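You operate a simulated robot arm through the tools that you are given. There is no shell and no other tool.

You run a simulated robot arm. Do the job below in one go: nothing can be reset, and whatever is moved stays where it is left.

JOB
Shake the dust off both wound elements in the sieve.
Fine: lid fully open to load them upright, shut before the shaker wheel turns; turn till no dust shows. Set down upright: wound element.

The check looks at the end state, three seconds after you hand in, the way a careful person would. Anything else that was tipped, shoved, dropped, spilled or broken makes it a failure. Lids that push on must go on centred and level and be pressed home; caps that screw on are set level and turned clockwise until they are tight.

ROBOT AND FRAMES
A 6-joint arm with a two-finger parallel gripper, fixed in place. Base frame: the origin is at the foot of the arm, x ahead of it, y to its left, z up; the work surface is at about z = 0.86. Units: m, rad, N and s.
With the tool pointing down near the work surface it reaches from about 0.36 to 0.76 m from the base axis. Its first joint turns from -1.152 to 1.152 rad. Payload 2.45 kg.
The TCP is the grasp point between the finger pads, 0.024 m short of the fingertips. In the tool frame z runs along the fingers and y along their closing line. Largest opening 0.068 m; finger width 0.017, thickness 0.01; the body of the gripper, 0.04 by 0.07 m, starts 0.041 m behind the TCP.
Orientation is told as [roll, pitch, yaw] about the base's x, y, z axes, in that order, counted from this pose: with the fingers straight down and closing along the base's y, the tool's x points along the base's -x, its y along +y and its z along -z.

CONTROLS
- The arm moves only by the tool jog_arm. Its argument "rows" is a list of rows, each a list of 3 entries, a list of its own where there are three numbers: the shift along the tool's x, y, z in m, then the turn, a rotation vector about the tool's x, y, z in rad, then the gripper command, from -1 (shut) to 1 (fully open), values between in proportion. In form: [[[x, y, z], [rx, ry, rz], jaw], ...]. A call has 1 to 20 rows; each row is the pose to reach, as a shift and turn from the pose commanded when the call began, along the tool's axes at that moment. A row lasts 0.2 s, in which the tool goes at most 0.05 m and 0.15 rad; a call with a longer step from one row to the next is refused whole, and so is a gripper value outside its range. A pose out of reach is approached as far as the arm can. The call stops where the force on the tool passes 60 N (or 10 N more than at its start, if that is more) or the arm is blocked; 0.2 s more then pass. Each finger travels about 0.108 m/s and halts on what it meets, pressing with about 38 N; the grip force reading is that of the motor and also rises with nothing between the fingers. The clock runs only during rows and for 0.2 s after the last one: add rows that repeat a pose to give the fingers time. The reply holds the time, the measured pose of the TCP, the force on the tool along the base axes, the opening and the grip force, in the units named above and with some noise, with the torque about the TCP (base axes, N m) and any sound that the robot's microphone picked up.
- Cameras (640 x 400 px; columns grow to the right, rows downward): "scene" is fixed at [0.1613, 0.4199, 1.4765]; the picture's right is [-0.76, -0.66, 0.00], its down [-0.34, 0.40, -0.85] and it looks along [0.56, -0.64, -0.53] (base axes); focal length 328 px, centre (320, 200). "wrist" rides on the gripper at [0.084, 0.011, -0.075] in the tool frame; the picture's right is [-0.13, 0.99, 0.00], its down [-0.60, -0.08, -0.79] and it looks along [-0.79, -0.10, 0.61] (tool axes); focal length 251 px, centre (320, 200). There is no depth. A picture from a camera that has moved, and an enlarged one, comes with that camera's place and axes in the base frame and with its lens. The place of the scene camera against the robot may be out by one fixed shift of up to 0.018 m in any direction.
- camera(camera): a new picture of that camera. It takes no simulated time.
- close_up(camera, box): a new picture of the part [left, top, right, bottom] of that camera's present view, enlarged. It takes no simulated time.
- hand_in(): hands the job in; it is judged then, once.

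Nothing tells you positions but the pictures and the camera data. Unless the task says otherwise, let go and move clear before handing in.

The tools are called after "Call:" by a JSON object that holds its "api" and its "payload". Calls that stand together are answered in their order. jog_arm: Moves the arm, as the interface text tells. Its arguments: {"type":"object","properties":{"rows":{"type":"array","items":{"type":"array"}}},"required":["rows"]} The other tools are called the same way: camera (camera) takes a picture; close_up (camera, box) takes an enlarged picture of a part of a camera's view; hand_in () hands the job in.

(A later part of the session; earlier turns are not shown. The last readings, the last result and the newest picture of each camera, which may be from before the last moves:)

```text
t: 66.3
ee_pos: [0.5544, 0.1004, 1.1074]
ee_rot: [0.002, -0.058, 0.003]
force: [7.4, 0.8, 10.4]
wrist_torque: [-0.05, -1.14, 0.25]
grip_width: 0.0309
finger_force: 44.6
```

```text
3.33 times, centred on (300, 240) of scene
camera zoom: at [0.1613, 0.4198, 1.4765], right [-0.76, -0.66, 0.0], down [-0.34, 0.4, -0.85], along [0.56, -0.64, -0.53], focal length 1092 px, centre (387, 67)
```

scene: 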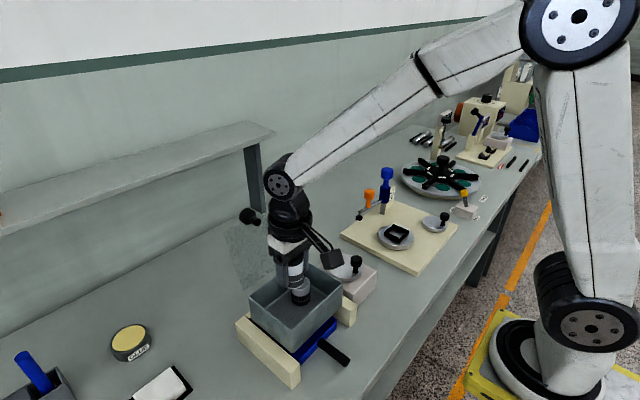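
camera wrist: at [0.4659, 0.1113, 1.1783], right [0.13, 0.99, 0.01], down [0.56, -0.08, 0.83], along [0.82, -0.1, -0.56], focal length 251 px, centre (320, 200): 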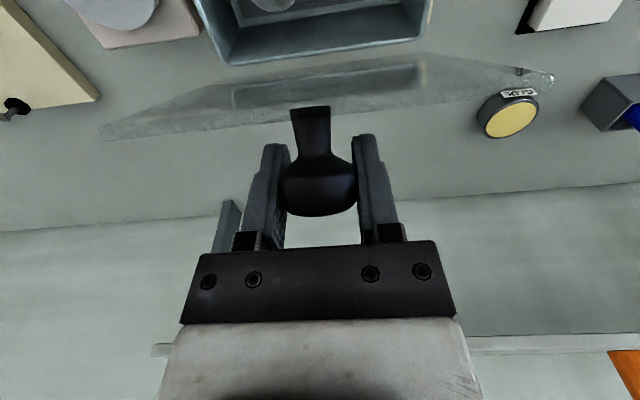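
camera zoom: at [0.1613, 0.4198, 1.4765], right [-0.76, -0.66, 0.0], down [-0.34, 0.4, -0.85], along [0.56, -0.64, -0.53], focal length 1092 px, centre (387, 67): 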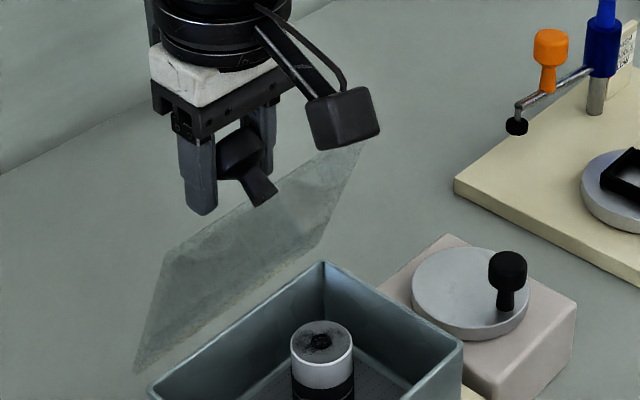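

Call:
{"api": "jog_arm", "payload": {"rows": [[[0.0054, 0, 0.0003], [0, -0.016, 0], -1], [[0.0108, 0, 0.0007], [0, -0.032, 0], -1], [[0.0161, 0, 0.0017], [0, -0.048, 0], -1], [[0.0214, 0, 0.0028], [0, -0.064, 0], -1], [[0.0266, 0, 0.0043], [0, -0.08, 0], -1], [[0.0318, 0, 0.0059], [0, -0.096, 0], -1], [[0.0368, 0, 0.0078], [0, -0.112, 0], -1], [[0.0418, 0, 0.0098], [0, -0.128, 0], -1], [[0.0467, 0, 0.0121], [0, -0.144, 0], -1], [[0.0515, 0, 0.0146], [0, -0.16, 0], -1], [[0.0515, 0, 0.0146], [0, -0.16, 0], -1]]}}

Call:
{"api": "camera", "payload": {"camera": "wrist"}}

Call:
{"api": "close_up", "payload": {"camera": "scene", "box": [220, 200, 380, 320]}}

```text
t: 68.8
ee_pos: [0.5041, 0.1006, 1.0904]
ee_rot: [0.0, -0.219, -0.001]
force: [3.2, -0.3, 14.9]
wrist_torque: [-0.03, -1.32, 0.04]
grip_width: 0.0314
finger_force: 44.8
```

```text
taken
camera wrist: at [0.4058, 0.1114, 1.1465], right [0.13, 0.99, 0.03], down [0.42, -0.08, 0.9], along [0.9, -0.1, -0.42], focal length 251 px, centre (320, 200)
```

wrist: 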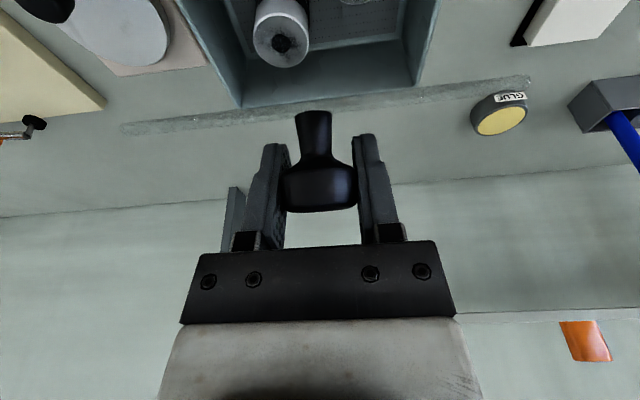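

```text
3.33 times, centred on (300, 260) of scene
camera zoom: at [0.1611, 0.4198, 1.4766], right [-0.76, -0.66, 0.0], down [-0.34, 0.4, -0.85], along [0.56, -0.64, -0.53], focal length 1092 px, centre (387, 0)
```

zoom: 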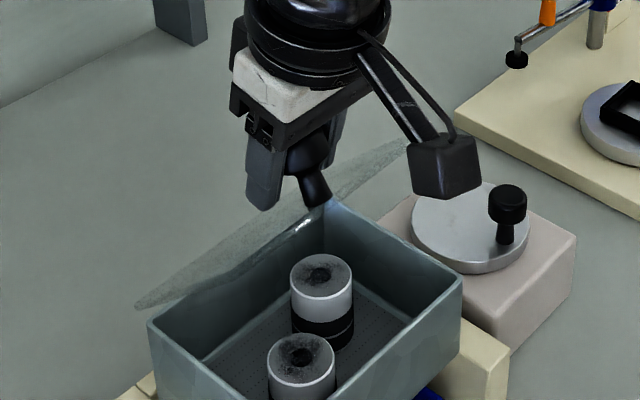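

Call:
{"api": "jog_arm", "payload": {"rows": [[[0.0052, 0, 0.0016], [0, -0.016, 0], -1], [[0.0103, 0, 0.0035], [0, -0.032, 0], -1], [[0.0152, 0, 0.0059], [0, -0.048, 0], -1], [[0.02, 0, 0.0084], [0, -0.064, 0], -1], [[0.0246, 0, 0.0113], [0, -0.08, 0], -1], [[0.0292, 0, 0.0142], [0, -0.096, 0], -1], [[0.0336, 0, 0.0174], [0, -0.112, 0], -1], [[0.0379, 0, 0.0207], [0, -0.128, 0], -1], [[0.042, 0, 0.0243], [0, -0.144, 0], -1], [[0.046, 0, 0.028], [0, -0.16, 0], -1], [[0.046, 0, 0.028], [0, -0.16, 0], -1]]}}

Call:
{"api": "camera", "payload": {"camera": "wrist"}}

Call:
{"api": "close_up", "payload": {"camera": "scene", "box": [220, 200, 380, 320]}}

```text
t: 71.2
ee_pos: [0.465, 0.101, 1.0538]
ee_rot: [0.002, -0.377, -0.001]
force: [9.2, 0.2, 4.8]
wrist_torque: [-0.24, -1.19, 0.07]
grip_width: 0.0313
finger_force: 44.4
```

```text
taken
camera wrist: at [0.3588, 0.1104, 1.0929], right [0.12, 0.99, 0.05], down [0.27, -0.08, 0.96], along [0.96, -0.1, -0.28], focal length 251 px, centre (320, 200)
```

wrist: 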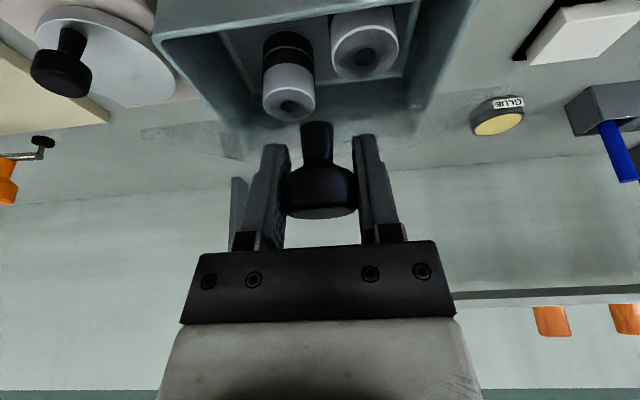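

```text
3.33 times, centred on (300, 260) of scene
camera zoom: at [0.1615, 0.4199, 1.4765], right [-0.76, -0.66, 0.0], down [-0.34, 0.4, -0.85], along [0.56, -0.64, -0.53], focal length 1092 px, centre (387, 0)
```

zoom: 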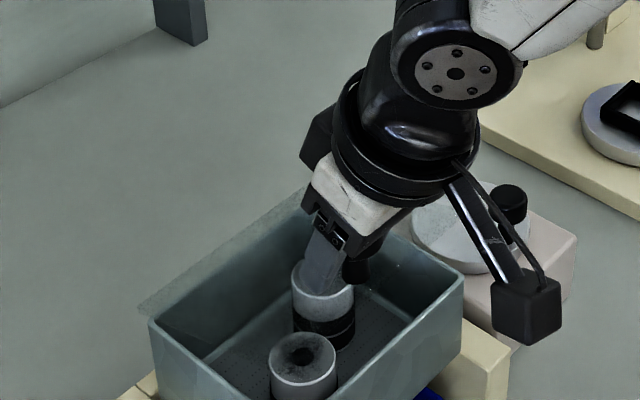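

Call:
{"api": "jog_arm", "payload": {"rows": [[[0.0043, 0, 0.0033], [0, -0.01, 0], -1], [[0.0086, 0, 0.0067], [0, -0.02, 0], -1], [[0.0126, 0, 0.0103], [0, -0.03, 0], -1], [[0.0166, 0, 0.0141], [0, -0.04, 0], -1], [[0.0202, 0, 0.018], [0, -0.04, 0], -1], [[0.0202, 0, 0.018], [0, -0.04, 0], -1]]}}

Call:
{"api": "close_up", "payload": {"camera": "scene", "box": [220, 220, 380, 320]}}

Call:
{"api": "camera", "payload": {"camera": "wrist"}}

```text
t: 72.5
ee_pos: [0.4532, 0.1006, 1.0293]
ee_rot: [0.002, -0.415, 0.0]
force: [12.9, -0.7, 4.3]
wrist_torque: [-0.26, -1.3, 0.07]
grip_width: 0.0312
finger_force: 44.8
```

```text
4.00 times, centred on (300, 270) of scene
camera zoom: at [0.1616, 0.4198, 1.4765], right [-0.76, -0.66, 0.0], down [-0.34, 0.4, -0.85], along [0.56, -0.64, -0.53], focal length 1311 px, centre (400, -80)
```

zoom: 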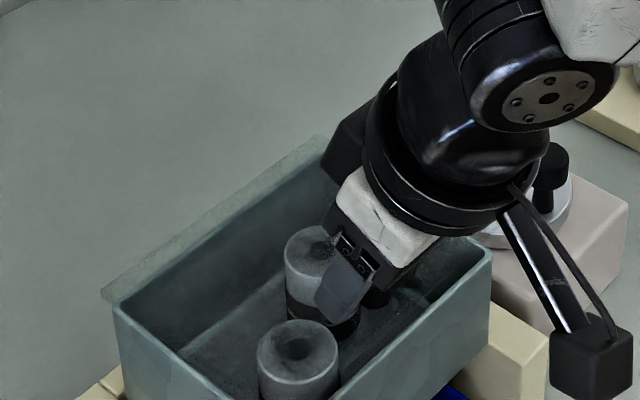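

```text
taken
camera wrist: at [0.3453, 0.1112, 1.0649], right [0.12, 0.99, 0.05], down [0.23, -0.08, 0.97], along [0.97, -0.1, -0.24], focal length 251 px, centre (320, 200)
```

wrist: 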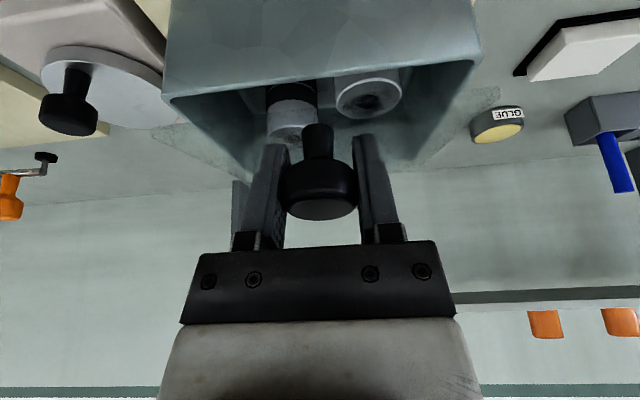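

Call:
{"api": "jog_arm", "payload": {"rows": [[[0.0018, 0, 0.002], [0, 0, 0], -1], [[0.0037, 0, 0.0041], [0, 0, 0], -1], [[0.0052, 0, 0.0057], [0, 0, 0], -1], [[0.0066, 0, 0.0072], [0, 0, 0], -1]]}}

Call:
{"api": "camera", "payload": {"camera": "wrist"}}

```text
t: 73.5
ee_pos: [0.4491, 0.0983, 1.0172]
ee_rot: [-0.001, -0.414, 0.0]
force: [-4.1, 0.1, 10.7]
wrist_torque: [-0.19, -1.36, -0.06]
grip_width: 0.0316
finger_force: 44.7
```

```text
taken
camera wrist: at [0.3417, 0.1105, 1.0538], right [0.12, 0.99, 0.05], down [0.23, -0.08, 0.97], along [0.96, -0.1, -0.24], focal length 251 px, centre (320, 200)
```

wrist: 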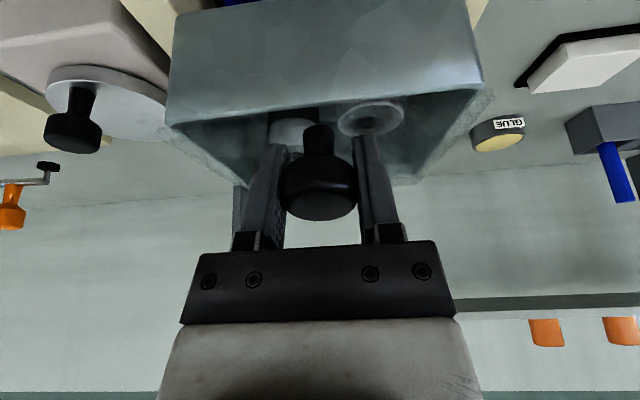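

The lid is practically shut. I'll release the knob and back off along the fingers, then check that it has settled.

Call:
{"api": "jog_arm", "payload": {"rows": [[[0.0006, 0, 0.0008], [0, 0, 0], -1], [[0.0006, 0, 0.0008], [0, 0, 0], -0.05], [[0.0006, 0, 0.0008], [0, 0, 0], 0.4], [[0.0006, 0, 0.0008], [0, 0, 0], 1], [[0.0006, 0, -0.02], [0, 0, 0], 1], [[0.0006, 0, -0.05], [0, 0, 0], 1], [[-0.03, 0, -0.075], [0, 0.13, 0], 1], [[-0.04, 0, -0.1], [0, 0.26, 0], 1], [[-0.04, 0, -0.1], [0, 0.4, 0], 1], [[-0.04, 0, -0.1], [0, 0.4, 0], 1]]}}

Call:
{"api": "camera", "payload": {"camera": "wrist"}}

Call:
{"api": "camera", "payload": {"camera": "scene"}}

```text
t: 75.8
ee_pos: [0.4434, 0.1003, 1.1258]
ee_rot: [0.002, -0.014, 0.001]
force: [-1.0, -0.5, 0.7]
wrist_torque: [-0.02, -0.02, 0.01]
grip_width: 0.0684
finger_force: 0.0
```

```text
taken
camera wrist: at [0.3579, 0.1105, 1.2006], right [0.13, 0.99, 0.0], down [0.59, -0.08, 0.8], along [0.79, -0.1, -0.6], focal length 251 px, centre (320, 200)
```

wrist: 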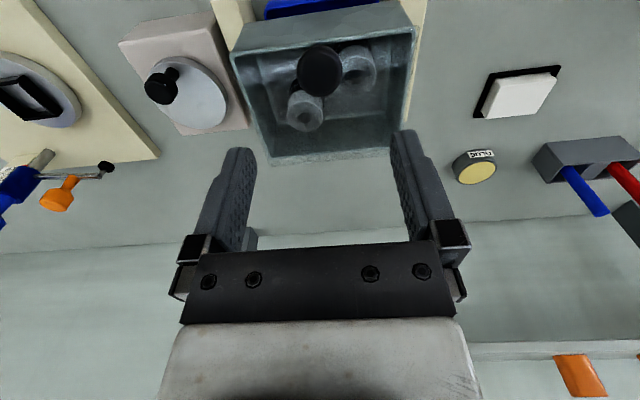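

```text
taken
```

scene: 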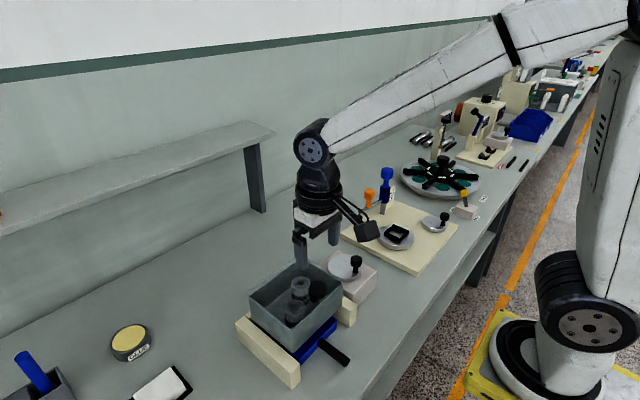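

The lid is shut with both elements upright inside. Now I'll move above the shaker wheel's knob and look.

Call:
{"api": "jog_arm", "payload": {"rows": [[[-0.008, -0.045, 0], [0, 0.015, 0], 1], [[-0.016, -0.09, 0], [0, 0.015, 0], 1], [[-0.024, -0.135, 0], [0, 0.015, 0], 1], [[-0.028, -0.16, 0.02], [0, 0.015, 0], 1], [[-0.028, -0.16, 0.06], [0, 0.015, 0], 1], [[-0.028, -0.16, 0.08], [0, 0.015, 0], 1], [[-0.028, -0.16, 0.08], [0, 0.015, 0], 1]]}}

Call:
{"api": "camera", "payload": {"camera": "wrist"}}

Call:
{"api": "close_up", "payload": {"camera": "scene", "box": [260, 200, 420, 320]}}

```text
t: 77.3
ee_pos: [0.4762, -0.0594, 1.0468]
ee_rot: [0.003, 0.001, 0.002]
force: [0.2, -0.2, 0.7]
wrist_torque: [-0.03, -0.02, 0.01]
grip_width: 0.0679
finger_force: 0.1
```

```text
taken
camera wrist: at [0.3917, -0.0492, 1.1233], right [0.13, 0.99, 0.0], down [0.6, -0.08, 0.79], along [0.79, -0.1, -0.61], focal length 251 px, centre (320, 200)
```

wrist: 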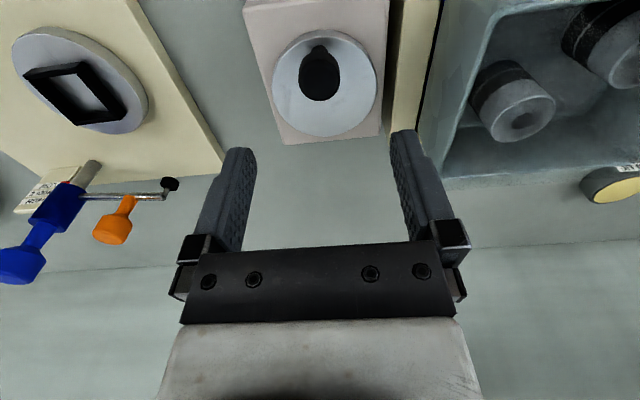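

```text
3.33 times, centred on (340, 260) of scene
camera zoom: at [0.1613, 0.4199, 1.4765], right [-0.76, -0.66, 0.0], down [-0.34, 0.4, -0.85], along [0.56, -0.64, -0.53], focal length 1092 px, centre (253, 0)
```

zoom: 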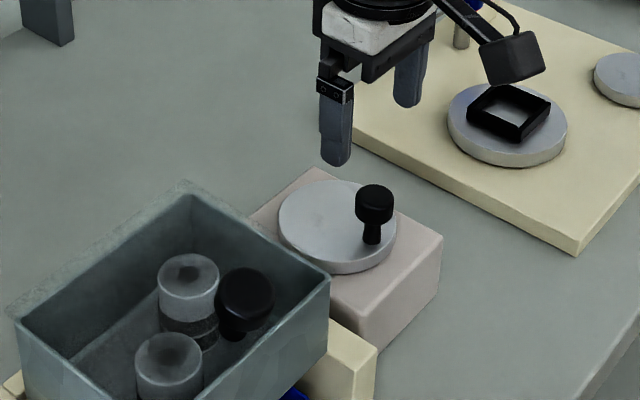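

The crank knob is at about (0.471, -0.060) with its head near z 0.964, and the wheel centre is near (0.4995, -0.061). I'll lower around the knob and grip it.

Call:
{"api": "jog_arm", "payload": {"rows": [[[0.004, 0, 0.03], [0, 0, 0], 1], [[0.004, 0, 0.06], [0, 0, 0], 1], [[0.004, 0, 0.075], [0, 0, 0], 1], [[0.004, 0, 0.083], [0, 0, 0], 1], [[0.004, 0, 0.083], [0, 0, 0], 1]]}}

Call:
{"api": "camera", "payload": {"camera": "wrist"}}

Call:
{"api": "close_up", "payload": {"camera": "scene", "box": [280, 210, 400, 300]}}

```text
t: 78.5
ee_pos: [0.4735, -0.0604, 0.9641]
ee_rot: [0.002, 0.0, 0.0]
force: [0.1, 0.2, -0.6]
wrist_torque: [-0.02, -0.01, -0.01]
grip_width: 0.0681
finger_force: 0.1
```

```text
taken
camera wrist: at [0.3881, -0.0482, 1.0401], right [0.13, 0.99, 0.0], down [0.6, -0.08, 0.79], along [0.79, -0.1, -0.61], focal length 251 px, centre (320, 200)
```

wrist: 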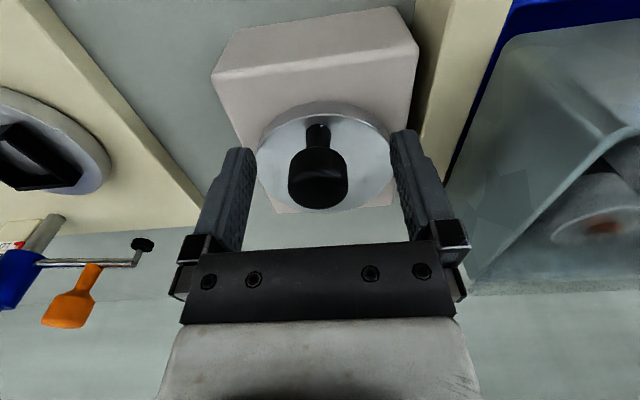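

```text
4.44 times, centred on (340, 255) of scene
camera zoom: at [0.1613, 0.4199, 1.4765], right [-0.76, -0.66, 0.0], down [-0.34, 0.4, -0.85], along [0.56, -0.64, -0.53], focal length 1456 px, centre (231, -44)
```

zoom: 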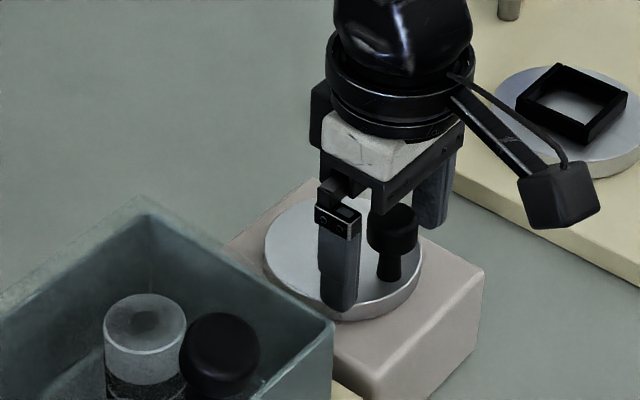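

Call:
{"api": "jog_arm", "payload": {"rows": [[[0.001, 0, 0.001], [0, 0, 0], 0.3], [[0.001, 0, 0.001], [0, 0, 0], -0.1], [[0.001, 0, 0.001], [0, 0, 0], -1], [[0.001, 0, 0.001], [0, 0, 0], -1]]}}

Call:
{"api": "camera", "payload": {"camera": "wrist"}}

```text
t: 79.5
ee_pos: [0.4708, -0.0601, 0.9639]
ee_rot: [0.002, -0.001, 0.001]
force: [-0.5, -0.8, -0.4]
wrist_torque: [-0.06, -0.1, -0.03]
grip_width: 0.0256
finger_force: 41.2
```

```text
taken
camera wrist: at [0.3864, -0.0486, 1.039], right [0.13, 0.99, 0.0], down [0.6, -0.08, 0.79], along [0.79, -0.1, -0.61], focal length 251 px, centre (320, 200)
```

wrist: 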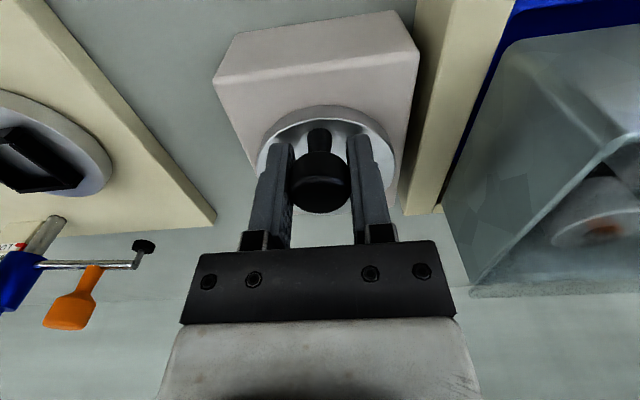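

I have the crank knob at width 0.0256. I'll turn the wheel a little clockwise as a test and read the forces.

Call:
{"api": "jog_arm", "payload": {"rows": [[[-0.0001, 0.0027, 0], [0, 0, 0], -1], [[-0.0005, 0.0054, 0], [0, 0, 0], -1], [[-0.0011, 0.008, 0], [0, 0, 0], -1], [[-0.0019, 0.0106, 0], [0, 0, 0], -1], [[-0.0019, 0.0106, 0], [0, 0, 0], -1]]}}

Call:
{"api": "camera", "payload": {"camera": "wrist"}}

Call:
{"api": "close_up", "payload": {"camera": "scene", "box": [240, 210, 400, 330]}}

```text
t: 80.8
ee_pos: [0.4712, -0.0509, 0.9633]
ee_rot: [0.003, 0.006, 0.0]
force: [-13.5, -22.6, -2.4]
wrist_torque: [-0.03, 0.22, -0.75]
grip_width: 0.025
finger_force: 40.9
```

```text
taken
camera wrist: at [0.3865, -0.0392, 1.0394], right [0.13, 0.99, 0.0], down [0.61, -0.08, 0.79], along [0.78, -0.1, -0.61], focal length 251 px, centre (320, 200)
```

wrist: 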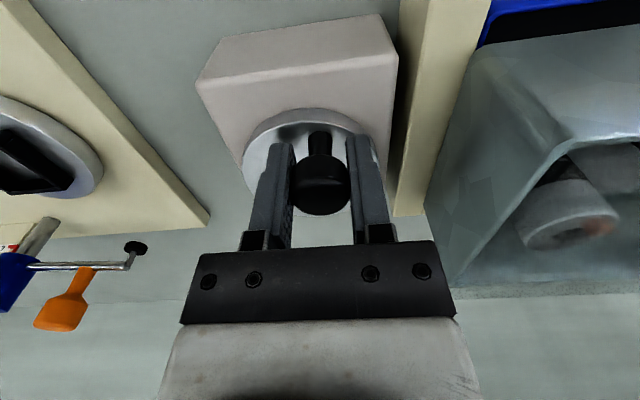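

```text
3.33 times, centred on (320, 270) of scene
camera zoom: at [0.161, 0.4192, 1.4767], right [-0.76, -0.66, 0.0], down [-0.34, 0.4, -0.85], along [0.56, -0.64, -0.53], focal length 1092 px, centre (320, -33)
```

zoom: 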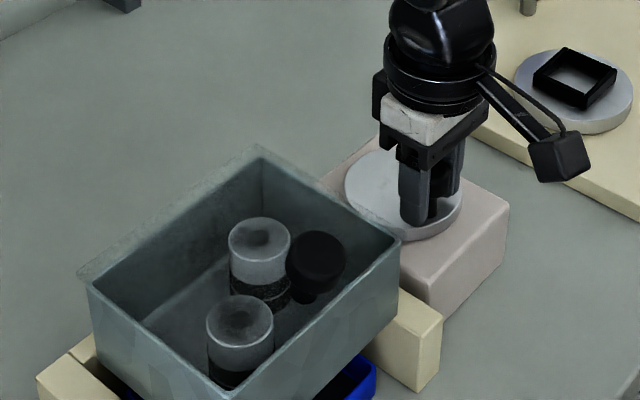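

Gripping makes the knob rub in the pads, since it is fixed to the wheel. I'll release it instead and push the knob around from behind with closed fingers, which can turn continuously.

Call:
{"api": "jog_arm", "payload": {"rows": [[[0, 0, 0], [0, 0, 0], 0], [[0, 0, 0], [0, 0, 0], 0.6], [[0, 0, 0], [0, 0, 0], 1], [[0, 0, -0.025], [0, 0, 0], 1], [[0, 0, -0.05], [0, 0, 0], 1], [[0, 0, -0.05], [0, 0, 0], 0], [[0, 0, -0.05], [0, 0, 0], -1], [[0, 0, -0.05], [0, 0, 0], -1]]}}

Call:
{"api": "camera", "payload": {"camera": "wrist"}}

Call:
{"api": "close_up", "payload": {"camera": "scene", "box": [240, 210, 400, 330]}}

```text
t: 82.5
ee_pos: [0.4722, -0.0507, 1.0136]
ee_rot: [0.002, 0.0, 0.001]
force: [-0.8, 0.5, 0.3]
wrist_torque: [0.01, -0.01, -0.01]
grip_width: 0.0
finger_force: 23.8
```

```text
taken
camera wrist: at [0.3874, -0.0389, 1.0892], right [0.13, 0.99, 0.0], down [0.6, -0.08, 0.79], along [0.79, -0.1, -0.61], focal length 251 px, centre (320, 200)
```

wrist: 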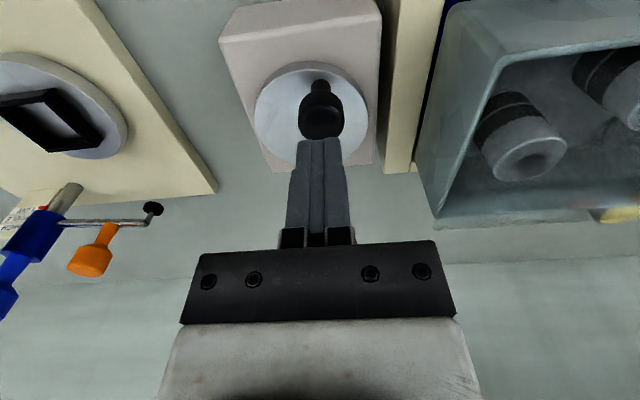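

```text
3.33 times, centred on (320, 270) of scene
camera zoom: at [0.1613, 0.4199, 1.4765], right [-0.76, -0.66, 0.0], down [-0.34, 0.4, -0.85], along [0.56, -0.64, -0.53], focal length 1092 px, centre (320, -33)
```

zoom: 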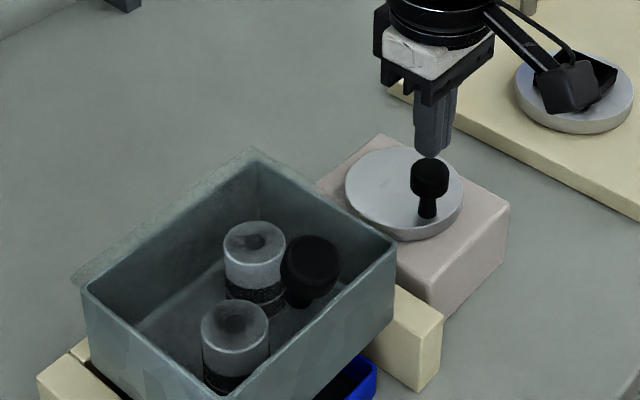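

Call:
{"api": "jog_arm", "payload": {"rows": [[[-0.0063, -0.0288, 0], [0, 0, 0], -1], [[-0.0063, -0.0288, 0.025], [0, 0, 0], -1], [[-0.0063, -0.0288, 0.05], [0, 0, 0], -1], [[-0.0063, -0.0288, 0.05], [0, 0, 0], -1]]}}

Call:
{"api": "camera", "payload": {"camera": "wrist"}}

Call:
{"api": "close_up", "payload": {"camera": "scene", "box": [240, 210, 400, 330]}}

```text
t: 83.5
ee_pos: [0.4769, -0.08, 0.9629]
ee_rot: [0.003, -0.002, -0.001]
force: [0.2, 0.2, -0.5]
wrist_torque: [0.04, 0.02, 0.02]
grip_width: 0.0
finger_force: 23.9
```

```text
taken
camera wrist: at [0.3929, -0.0674, 1.0384], right [0.13, 0.99, 0.0], down [0.6, -0.08, 0.79], along [0.79, -0.1, -0.61], focal length 251 px, centre (320, 200)
```

wrist: 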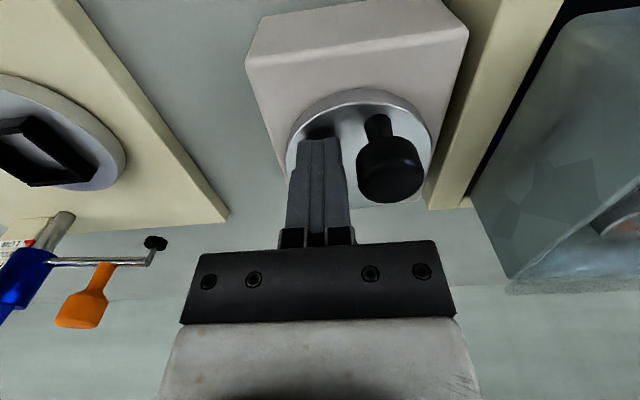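

```text
3.33 times, centred on (320, 270) of scene
camera zoom: at [0.1613, 0.4199, 1.4765], right [-0.76, -0.66, 0.0], down [-0.34, 0.4, -0.85], along [0.56, -0.64, -0.53], focal length 1092 px, centre (320, -33)
```

zoom: 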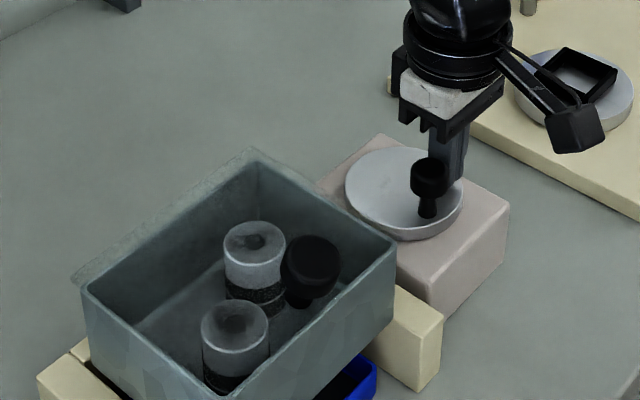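

The closed fingers are behind the knob. I'll start pushing it around clockwise for about half a turn.

Call:
{"api": "jog_arm", "payload": {"rows": [[[0.0048, 0.0084, 0], [0, 0, 0], -1], [[0.0069, 0.0179, 0], [0, 0, 0], -1], [[0.0058, 0.0275, 0], [0, 0, 0], -1], [[0.0019, 0.0364, 0], [0, 0, 0], -1], [[-0.0046, 0.0436, 0], [0, 0, 0], -1], [[-0.013, 0.0484, 0], [0, 0, 0], -1], [[-0.0225, 0.0505, 0], [0, 0, 0], -1], [[-0.0321, 0.0494, 0], [0, 0, 0], -1]]}}

Call:
{"api": "camera", "payload": {"camera": "wrist"}}

Call:
{"api": "close_up", "payload": {"camera": "scene", "box": [240, 210, 400, 330]}}

```text
t: 85.3
ee_pos: [0.5096, -0.0283, 0.963]
ee_rot: [0.0, 0.002, 0.002]
force: [-1.0, 1.4, 1.5]
wrist_torque: [0.02, -0.04, -0.01]
grip_width: 0.0
finger_force: 23.9
```

```text
taken
camera wrist: at [0.426, -0.0176, 1.0384], right [0.13, 0.99, 0.0], down [0.6, -0.08, 0.79], along [0.79, -0.1, -0.61], focal length 251 px, centre (320, 200)
```

wrist: 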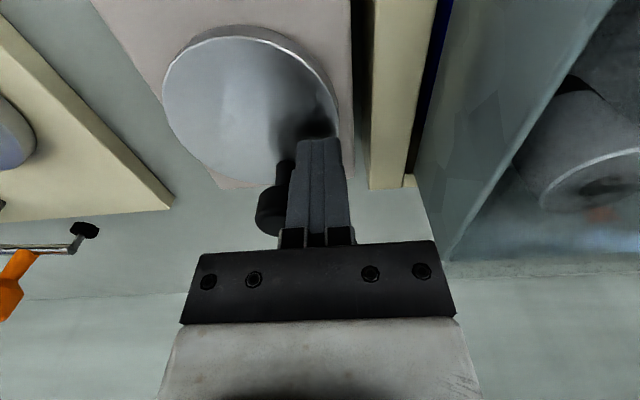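

```text
3.33 times, centred on (320, 270) of scene
camera zoom: at [0.1613, 0.4199, 1.4765], right [-0.76, -0.66, 0.0], down [-0.34, 0.4, -0.85], along [0.56, -0.64, -0.53], focal length 1092 px, centre (320, -33)
```

zoom: 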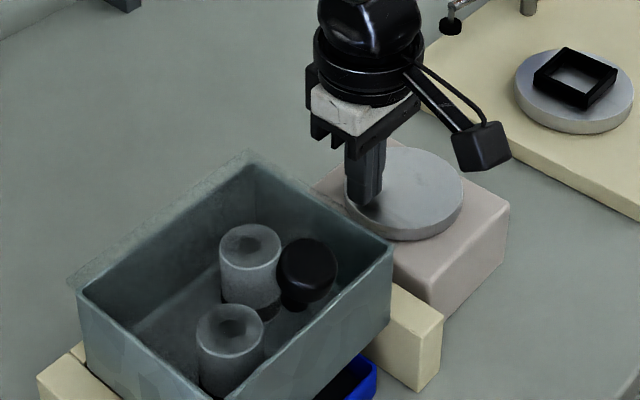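

Pushing works with almost no force, and the sieve rocks gently. I'll do a full turn.

Call:
{"api": "jog_arm", "payload": {"rows": [[[-0.0089, -0.0039, 0], [0, 0, 0], -1], [[-0.0161, -0.0104, 0], [0, 0, 0], -1], [[-0.0209, -0.0188, 0], [0, 0, 0], -1], [[-0.023, -0.0283, 0], [0, 0, 0], -1], [[-0.0219, -0.0379, 0], [0, 0, 0], -1], [[-0.018, -0.0468, 0], [0, 0, 0], -1], [[-0.0115, -0.054, 0], [0, 0, 0], -1], [[-0.0031, -0.0588, 0], [0, 0, 0], -1], [[0.0064, -0.0609, 0], [0, 0, 0], -1], [[0.016, -0.0598, 0], [0, 0, 0], -1], [[0.0249, -0.0559, 0], [0, 0, 0], -1], [[0.0321, -0.0494, 0], [0, 0, 0], -1], [[0.0369, -0.041, 0], [0, 0, 0], -1], [[0.039, -0.0315, 0], [0, 0, 0], -1], [[0.0379, -0.0219, 0], [0, 0, 0], -1], [[0.034, -0.013, 0], [0, 0, 0], -1], [[0.0275, -0.0058, 0], [0, 0, 0], -1], [[0.0191, -0.001, 0], [0, 0, 0], -1], [[0.0096, 0.0011, 0], [0, 0, 0], -1], [[0, 0, 0], [0, 0, 0], -1]]}}

Call:
{"api": "close_up", "payload": {"camera": "scene", "box": [240, 210, 400, 330]}}

Call:
{"api": "close_up", "payload": {"camera": "scene", "box": [265, 265, 345, 325]}}

```text
t: 89.5
ee_pos: [0.51, -0.0292, 0.963]
ee_rot: [0.002, -0.002, 0.002]
force: [-0.2, 0.7, -1.1]
wrist_torque: [-0.03, 0.0, 0.01]
grip_width: 0.0
finger_force: 23.6
```

```text
3.33 times, centred on (320, 270) of scene
camera zoom: at [0.1613, 0.4199, 1.4765], right [-0.76, -0.66, 0.0], down [-0.34, 0.4, -0.85], along [0.56, -0.64, -0.53], focal length 1092 px, centre (320, -33)
```

zoom: 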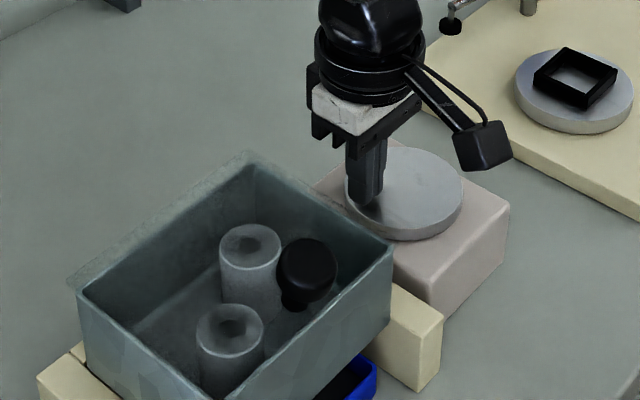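

```text
6.67 times, centred on (305, 295) of scene
camera zoom: at [0.1613, 0.4199, 1.4765], right [-0.76, -0.66, 0.0], down [-0.34, 0.4, -0.85], along [0.56, -0.64, -0.53], focal length 2185 px, centre (420, -433)
```

zoom: 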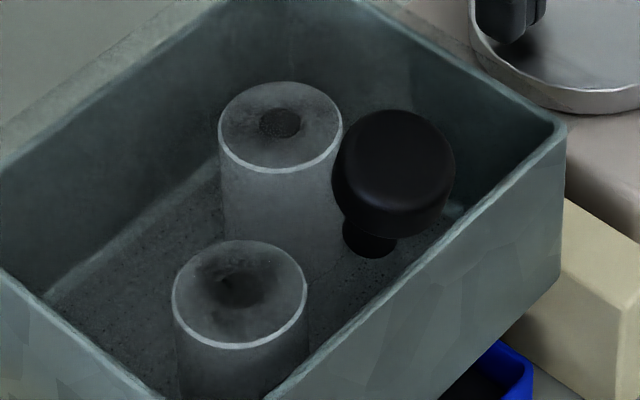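

The elements look cleaner but smudges remain on top. I'll do another turn, then compare.

Call:
{"api": "jog_arm", "payload": {"rows": [[[-0.0089, -0.0039, 0], [0, 0, 0], -1], [[-0.0161, -0.0104, 0], [0, 0, 0], -1], [[-0.0209, -0.0188, 0], [0, 0, 0], -1], [[-0.023, -0.0283, 0], [0, 0, 0], -1], [[-0.0219, -0.0379, 0], [0, 0, 0], -1], [[-0.018, -0.0468, 0], [0, 0, 0], -1], [[-0.0115, -0.054, 0], [0, 0, 0], -1], [[-0.0031, -0.0588, 0], [0, 0, 0], -1], [[0.0064, -0.0609, 0], [0, 0, 0], -1], [[0.016, -0.0598, 0], [0, 0, 0], -1], [[0.0249, -0.0559, 0], [0, 0, 0], -1], [[0.0321, -0.0494, 0], [0, 0, 0], -1], [[0.0369, -0.041, 0], [0, 0, 0], -1], [[0.039, -0.0315, 0], [0, 0, 0], -1], [[0.0379, -0.0219, 0], [0, 0, 0], -1], [[0.034, -0.013, 0], [0, 0, 0], -1], [[0.0275, -0.0058, 0], [0, 0, 0], -1], [[0.0191, -0.001, 0], [0, 0, 0], -1], [[0.0096, 0.0011, 0], [0, 0, 0], -1], [[0, 0, 0], [0, 0, 0], -1]]}}

Call:
{"api": "close_up", "payload": {"camera": "scene", "box": [265, 265, 345, 325]}}

Call:
{"api": "camera", "payload": {"camera": "scene"}}

```text
t: 93.8
ee_pos: [0.5112, -0.029, 0.963]
ee_rot: [0.001, -0.002, 0.003]
force: [-0.2, -0.1, 0.1]
wrist_torque: [0.02, 0.0, 0.0]
grip_width: 0.0
finger_force: 23.4
```

```text
6.67 times, centred on (305, 295) of scene
camera zoom: at [0.1613, 0.4199, 1.4765], right [-0.76, -0.66, 0.0], down [-0.34, 0.4, -0.85], along [0.56, -0.64, -0.53], focal length 2185 px, centre (420, -433)
```

zoom: 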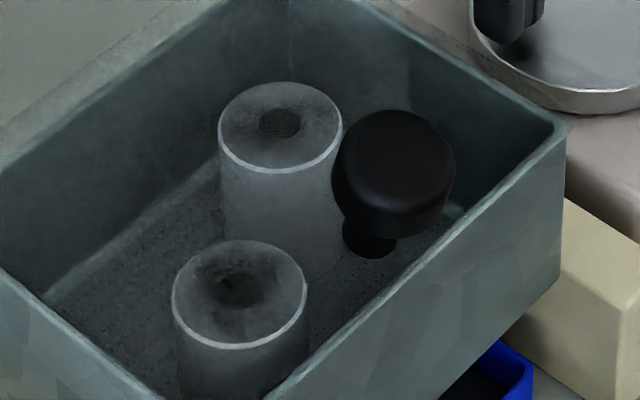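

```text
taken
```

scene: 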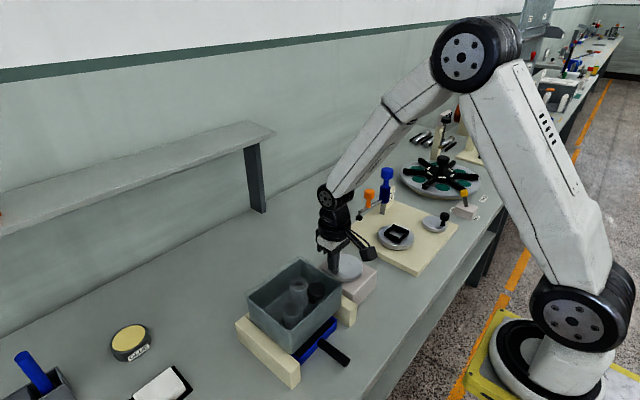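

No visible change between the last two turns. I'll rise off the wheel and take a good overhead look at the elements through the lid.

Call:
{"api": "jog_arm", "payload": {"rows": [[[0, 0, -0.03], [0, 0, 0], -1], [[0, 0, -0.08], [0, 0.1, 0], -1], [[0, 0.03, -0.12], [0, 0.2, 0], -1], [[0, 0.07, -0.16], [0, 0.3, 0], -1], [[-0.02, 0.11, -0.18], [0, 0.4, 0], -1], [[-0.03, 0.14, -0.2], [0, 0.5, 0], -1], [[-0.03, 0.14, -0.2], [0, 0.55, 0], -1], [[-0.03, 0.14, -0.2], [0, 0.55, 0], -1]]}}

Call:
{"api": "camera", "payload": {"camera": "wrist"}}

Call:
{"api": "close_up", "payload": {"camera": "scene", "box": [240, 220, 400, 340]}}

```text
refused: row 4 steps farther than a row can; nothing moved
```

```text
taken
camera wrist: at [0.4254, -0.017, 1.0393], right [0.13, 0.99, 0.0], down [0.6, -0.08, 0.79], along [0.79, -0.1, -0.61], focal length 251 px, centre (320, 200)
```

wrist: 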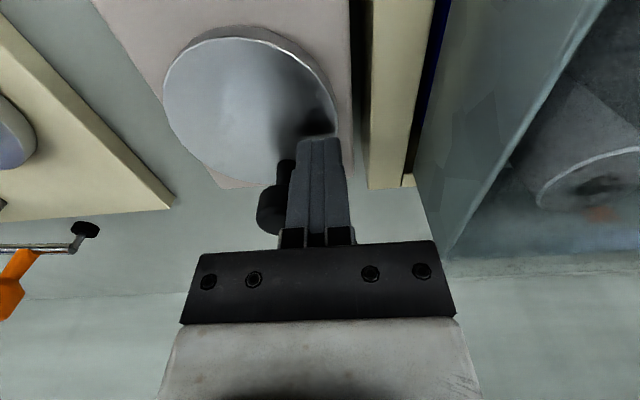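

```text
3.33 times, centred on (320, 280) of scene
camera zoom: at [0.1613, 0.4199, 1.4765], right [-0.76, -0.66, 0.0], down [-0.34, 0.4, -0.85], along [0.56, -0.64, -0.53], focal length 1092 px, centre (320, -67)
```

zoom: 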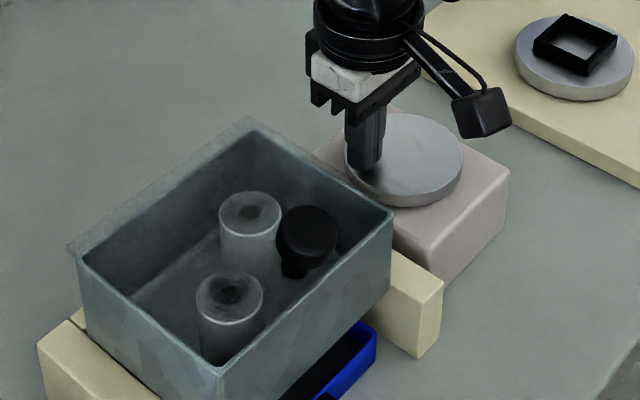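

Call:
{"api": "jog_arm", "payload": {"rows": [[[0, 0, -0.03], [0, 0, 0], -1], [[0, 0, -0.07], [0, 0.1, 0], -1], [[0, 0.02, -0.11], [0, 0.2, 0], -1], [[0, 0.05, -0.14], [0, 0.3, 0], -1], [[-0.01, 0.085, -0.165], [0, 0.4, 0], -1], [[-0.02, 0.12, -0.19], [0, 0.5, 0], -1], [[-0.02, 0.14, -0.2], [0, 0.55, 0], -1], [[-0.02, 0.14, -0.2], [0, 0.55, 0], -1]]}}

Call:
{"api": "camera", "payload": {"camera": "wrist"}}

Call:
{"api": "close_up", "payload": {"camera": "scene", "box": [240, 220, 400, 340]}}

```text
t: 95.5
ee_pos: [0.5291, 0.111, 1.1626]
ee_rot: [0.002, 0.55, 0.001]
force: [0.2, -0.1, -0.1]
wrist_torque: [0.01, 0.0, 0.0]
grip_width: 0.0
finger_force: 23.2
```

```text
taken
camera wrist: at [0.4961, 0.1223, 1.2709], right [0.11, 0.99, -0.07], down [0.93, -0.08, 0.36], along [0.35, -0.1, -0.93], focal length 251 px, centre (320, 200)
```

wrist: 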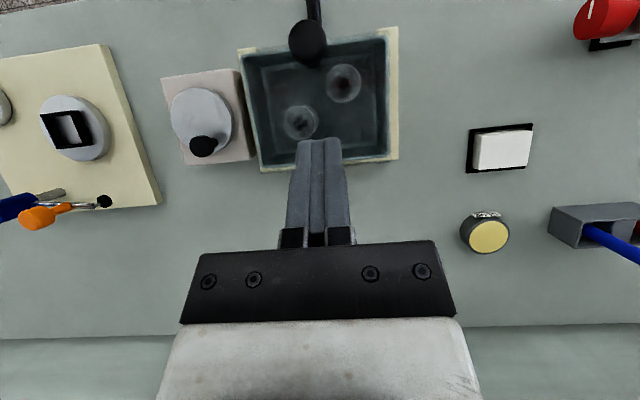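

```text
3.33 times, centred on (320, 280) of scene
camera zoom: at [0.1613, 0.4199, 1.4765], right [-0.76, -0.66, 0.0], down [-0.34, 0.4, -0.85], along [0.56, -0.64, -0.53], focal length 1092 px, centre (320, -67)
```

zoom: 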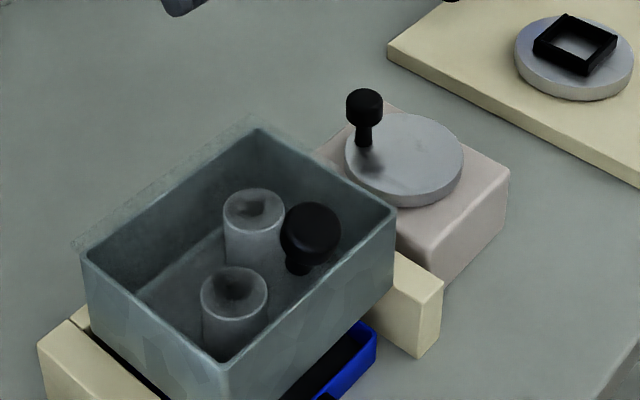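

Call:
{"api": "close_up", "payload": {"camera": "wrist", "box": [240, 30, 400, 150]}}

Call:
{"api": "close_up", "payload": {"camera": "scene", "box": [275, 265, 335, 310]}}

```text
3.33 times, centred on (320, 90) of wrist
camera zoom: at [0.4961, 0.1223, 1.2709], right [0.11, 0.99, -0.07], down [0.93, -0.08, 0.36], along [0.35, -0.1, -0.93], focal length 838 px, centre (320, 567)
```

zoom: 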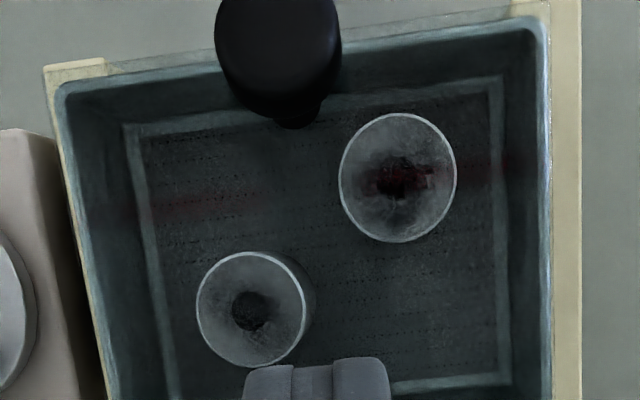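

```text
8.89 times, centred on (305, 288) of scene
camera zoom: at [0.1613, 0.4199, 1.4765], right [-0.76, -0.66, 0.0], down [-0.34, 0.4, -0.85], along [0.56, -0.64, -0.53], focal length 2913 px, centre (453, -578)
```

zoom: 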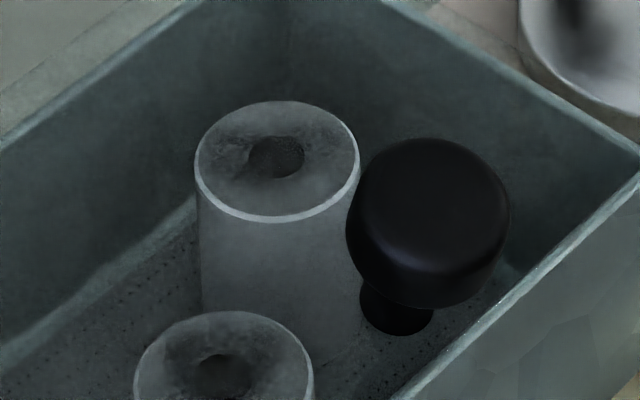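

The dark dust bands on both elements' sides have gone; only the grey bodies show. To be sure about the parts hidden behind the sieve wall I'll add a few more turns. First I'll go back behind the knob, which is now on the wheel's far side.

Call:
{"api": "jog_arm", "payload": {"rows": [[[0.004, -0.035, 0.0025], [0, -0.14, 0], -1], [[0.008, -0.07, 0.005], [0, -0.28, 0], -1], [[0.012, -0.105, 0.0075], [0, -0.42, 0], -1], [[0.0153, -0.14, 0.0094], [0, -0.55, 0], -1], [[-0.0108, -0.14, 0.052], [0, -0.55, 0], -1], [[-0.0369, -0.14, 0.0946], [0, -0.55, 0], -1], [[-0.0605, -0.14, 0.133], [0, -0.55, 0], -1], [[-0.0605, -0.14, 0.133], [0, -0.55, 0], -1]]}}

Call:
{"api": "camera", "payload": {"camera": "wrist"}}

Call:
{"api": "close_up", "payload": {"camera": "scene", "box": [240, 210, 400, 330]}}

```text
t: 97.3
ee_pos: [0.5136, -0.03, 1.0174]
ee_rot: [0.001, -0.001, -0.001]
force: [0.1, -0.3, 1.4]
wrist_torque: [-0.03, -0.01, 0.01]
grip_width: 0.0
finger_force: 23.1
```

```text
taken
camera wrist: at [0.4285, -0.0188, 1.0928], right [0.13, 0.99, 0.0], down [0.6, -0.08, 0.79], along [0.79, -0.1, -0.61], focal length 251 px, centre (320, 200)
```

wrist: 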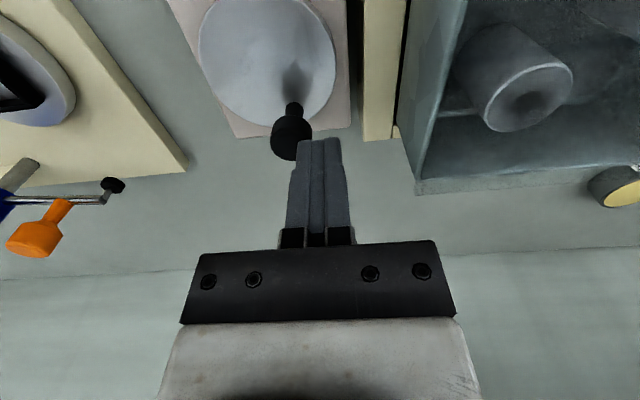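

```text
3.33 times, centred on (320, 270) of scene
camera zoom: at [0.1613, 0.4199, 1.4765], right [-0.76, -0.66, 0.0], down [-0.34, 0.4, -0.85], along [0.56, -0.64, -0.53], focal length 1092 px, centre (320, -33)
```

zoom: 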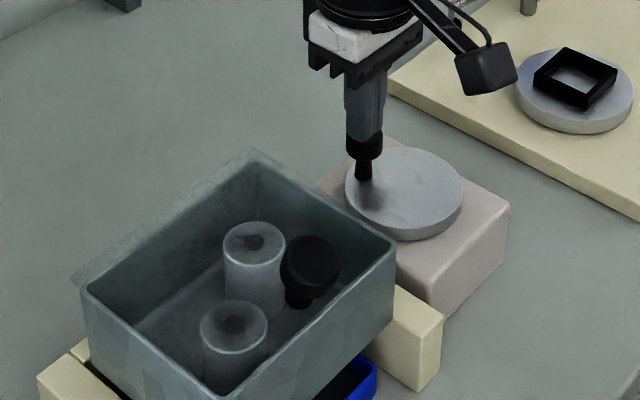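

Call:
{"api": "jog_arm", "payload": {"rows": [[[0.011, 0, 0], [0, 0, 0], -1], [[0.011, 0, 0.025], [0, 0, 0], -1], [[0.011, 0, 0.053], [0, 0, 0], -1], [[0.011, 0, 0.053], [0, 0, 0], -1]]}}

Call:
{"api": "jog_arm", "payload": {"rows": [[[-0.0096, -0.0011, 0], [0, 0, 0], -1], [[-0.0185, -0.005, 0], [0, 0, 0], -1], [[-0.0257, -0.0115, 0], [0, 0, 0], -1], [[-0.0305, -0.0199, 0], [0, 0, 0], -1], [[-0.0326, -0.0294, 0], [0, 0, 0], -1], [[-0.0315, -0.039, 0], [0, 0, 0], -1], [[-0.0276, -0.0479, 0], [0, 0, 0], -1], [[-0.0211, -0.0551, 0], [0, 0, 0], -1], [[-0.0127, -0.0599, 0], [0, 0, 0], -1], [[-0.0032, -0.062, 0], [0, 0, 0], -1], [[0.0064, -0.0609, 0], [0, 0, 0], -1], [[0.0153, -0.057, 0], [0, 0, 0], -1], [[0.0225, -0.0505, 0], [0, 0, 0], -1], [[0.0273, -0.0421, 0], [0, 0, 0], -1], [[0.0294, -0.0326, 0], [0, 0, 0], -1], [[0.0283, -0.023, 0], [0, 0, 0], -1], [[0.0244, -0.0141, 0], [0, 0, 0], -1], [[0.0179, -0.0069, 0], [0, 0, 0], -1], [[0.0095, -0.0021, 0], [0, 0, 0], -1], [[0, 0, 0], [0, 0, 0], -1]]}}

Call:
{"api": "jog_arm", "payload": {"rows": [[[-0.0096, -0.0011, 0], [0, 0, 0], -1], [[-0.0185, -0.005, 0], [0, 0, 0], -1], [[-0.0257, -0.0115, 0], [0, 0, 0], -1], [[-0.0305, -0.0199, 0], [0, 0, 0], -1], [[-0.0326, -0.0294, 0], [0, 0, 0], -1], [[-0.0315, -0.039, 0], [0, 0, 0], -1], [[-0.0276, -0.0479, 0], [0, 0, 0], -1], [[-0.0211, -0.0551, 0], [0, 0, 0], -1], [[-0.0127, -0.0599, 0], [0, 0, 0], -1], [[-0.0032, -0.062, 0], [0, 0, 0], -1], [[0.0064, -0.0609, 0], [0, 0, 0], -1], [[0.0153, -0.057, 0], [0, 0, 0], -1], [[0.0225, -0.0505, 0], [0, 0, 0], -1], [[0.0273, -0.0421, 0], [0, 0, 0], -1], [[0.0294, -0.0326, 0], [0, 0, 0], -1], [[0.0283, -0.023, 0], [0, 0, 0], -1], [[0.0244, -0.0141, 0], [0, 0, 0], -1], [[0.0179, -0.0069, 0], [0, 0, 0], -1], [[0.0095, -0.0021, 0], [0, 0, 0], -1], [[0, 0, 0], [0, 0, 0], -1]]}}

Call:
{"api": "close_up", "payload": {"camera": "scene", "box": [240, 210, 400, 330]}}

Call:
{"api": "camera", "payload": {"camera": "wrist"}}

```text
t: 98.3
ee_pos: [0.502, -0.0294, 0.9635]
ee_rot: [0.002, 0.0, 0.0]
force: [0.1, 0.3, -1.3]
wrist_torque: [0.0, 0.02, 0.0]
grip_width: 0.0
finger_force: 24.0
```

```text
t: 101.3
ee_pos: [0.482, -0.0839, 0.9666]
ee_rot: [-0.008, -0.021, -0.002]
force: [5.2, -19.0, -7.1]
wrist_torque: [-0.01, -0.03, 0.13]
grip_width: 0.0001
finger_force: 23.4
stopped in row 14: the force on the tool passed its limit at 73 N (the readings are from after the stop); the commanded pose is now the measured one
```

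```text
t: 105.5
ee_pos: [0.479, -0.0835, 0.9665]
ee_rot: [-0.007, -0.011, -0.001]
force: [-20.9, -33.3, -0.7]
wrist_torque: [0.16, -0.08, 0.51]
grip_width: 0.0
finger_force: 23.5
```

```text
3.33 times, centred on (320, 270) of scene
camera zoom: at [0.1608, 0.4188, 1.4769], right [-0.76, -0.66, 0.0], down [-0.34, 0.4, -0.85], along [0.56, -0.64, -0.53], focal length 1092 px, centre (320, -33)
```

zoom: 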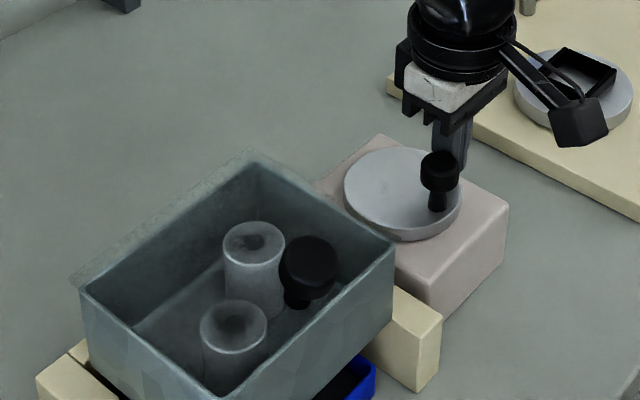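

```text
taken
camera wrist: at [0.3928, -0.0723, 1.0405], right [0.13, 0.99, -0.01], down [0.59, -0.07, 0.8], along [0.79, -0.11, -0.6], focal length 251 px, centre (320, 200)
```

wrist: 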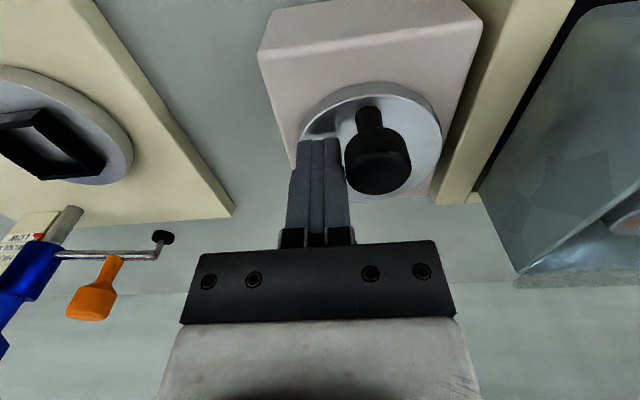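

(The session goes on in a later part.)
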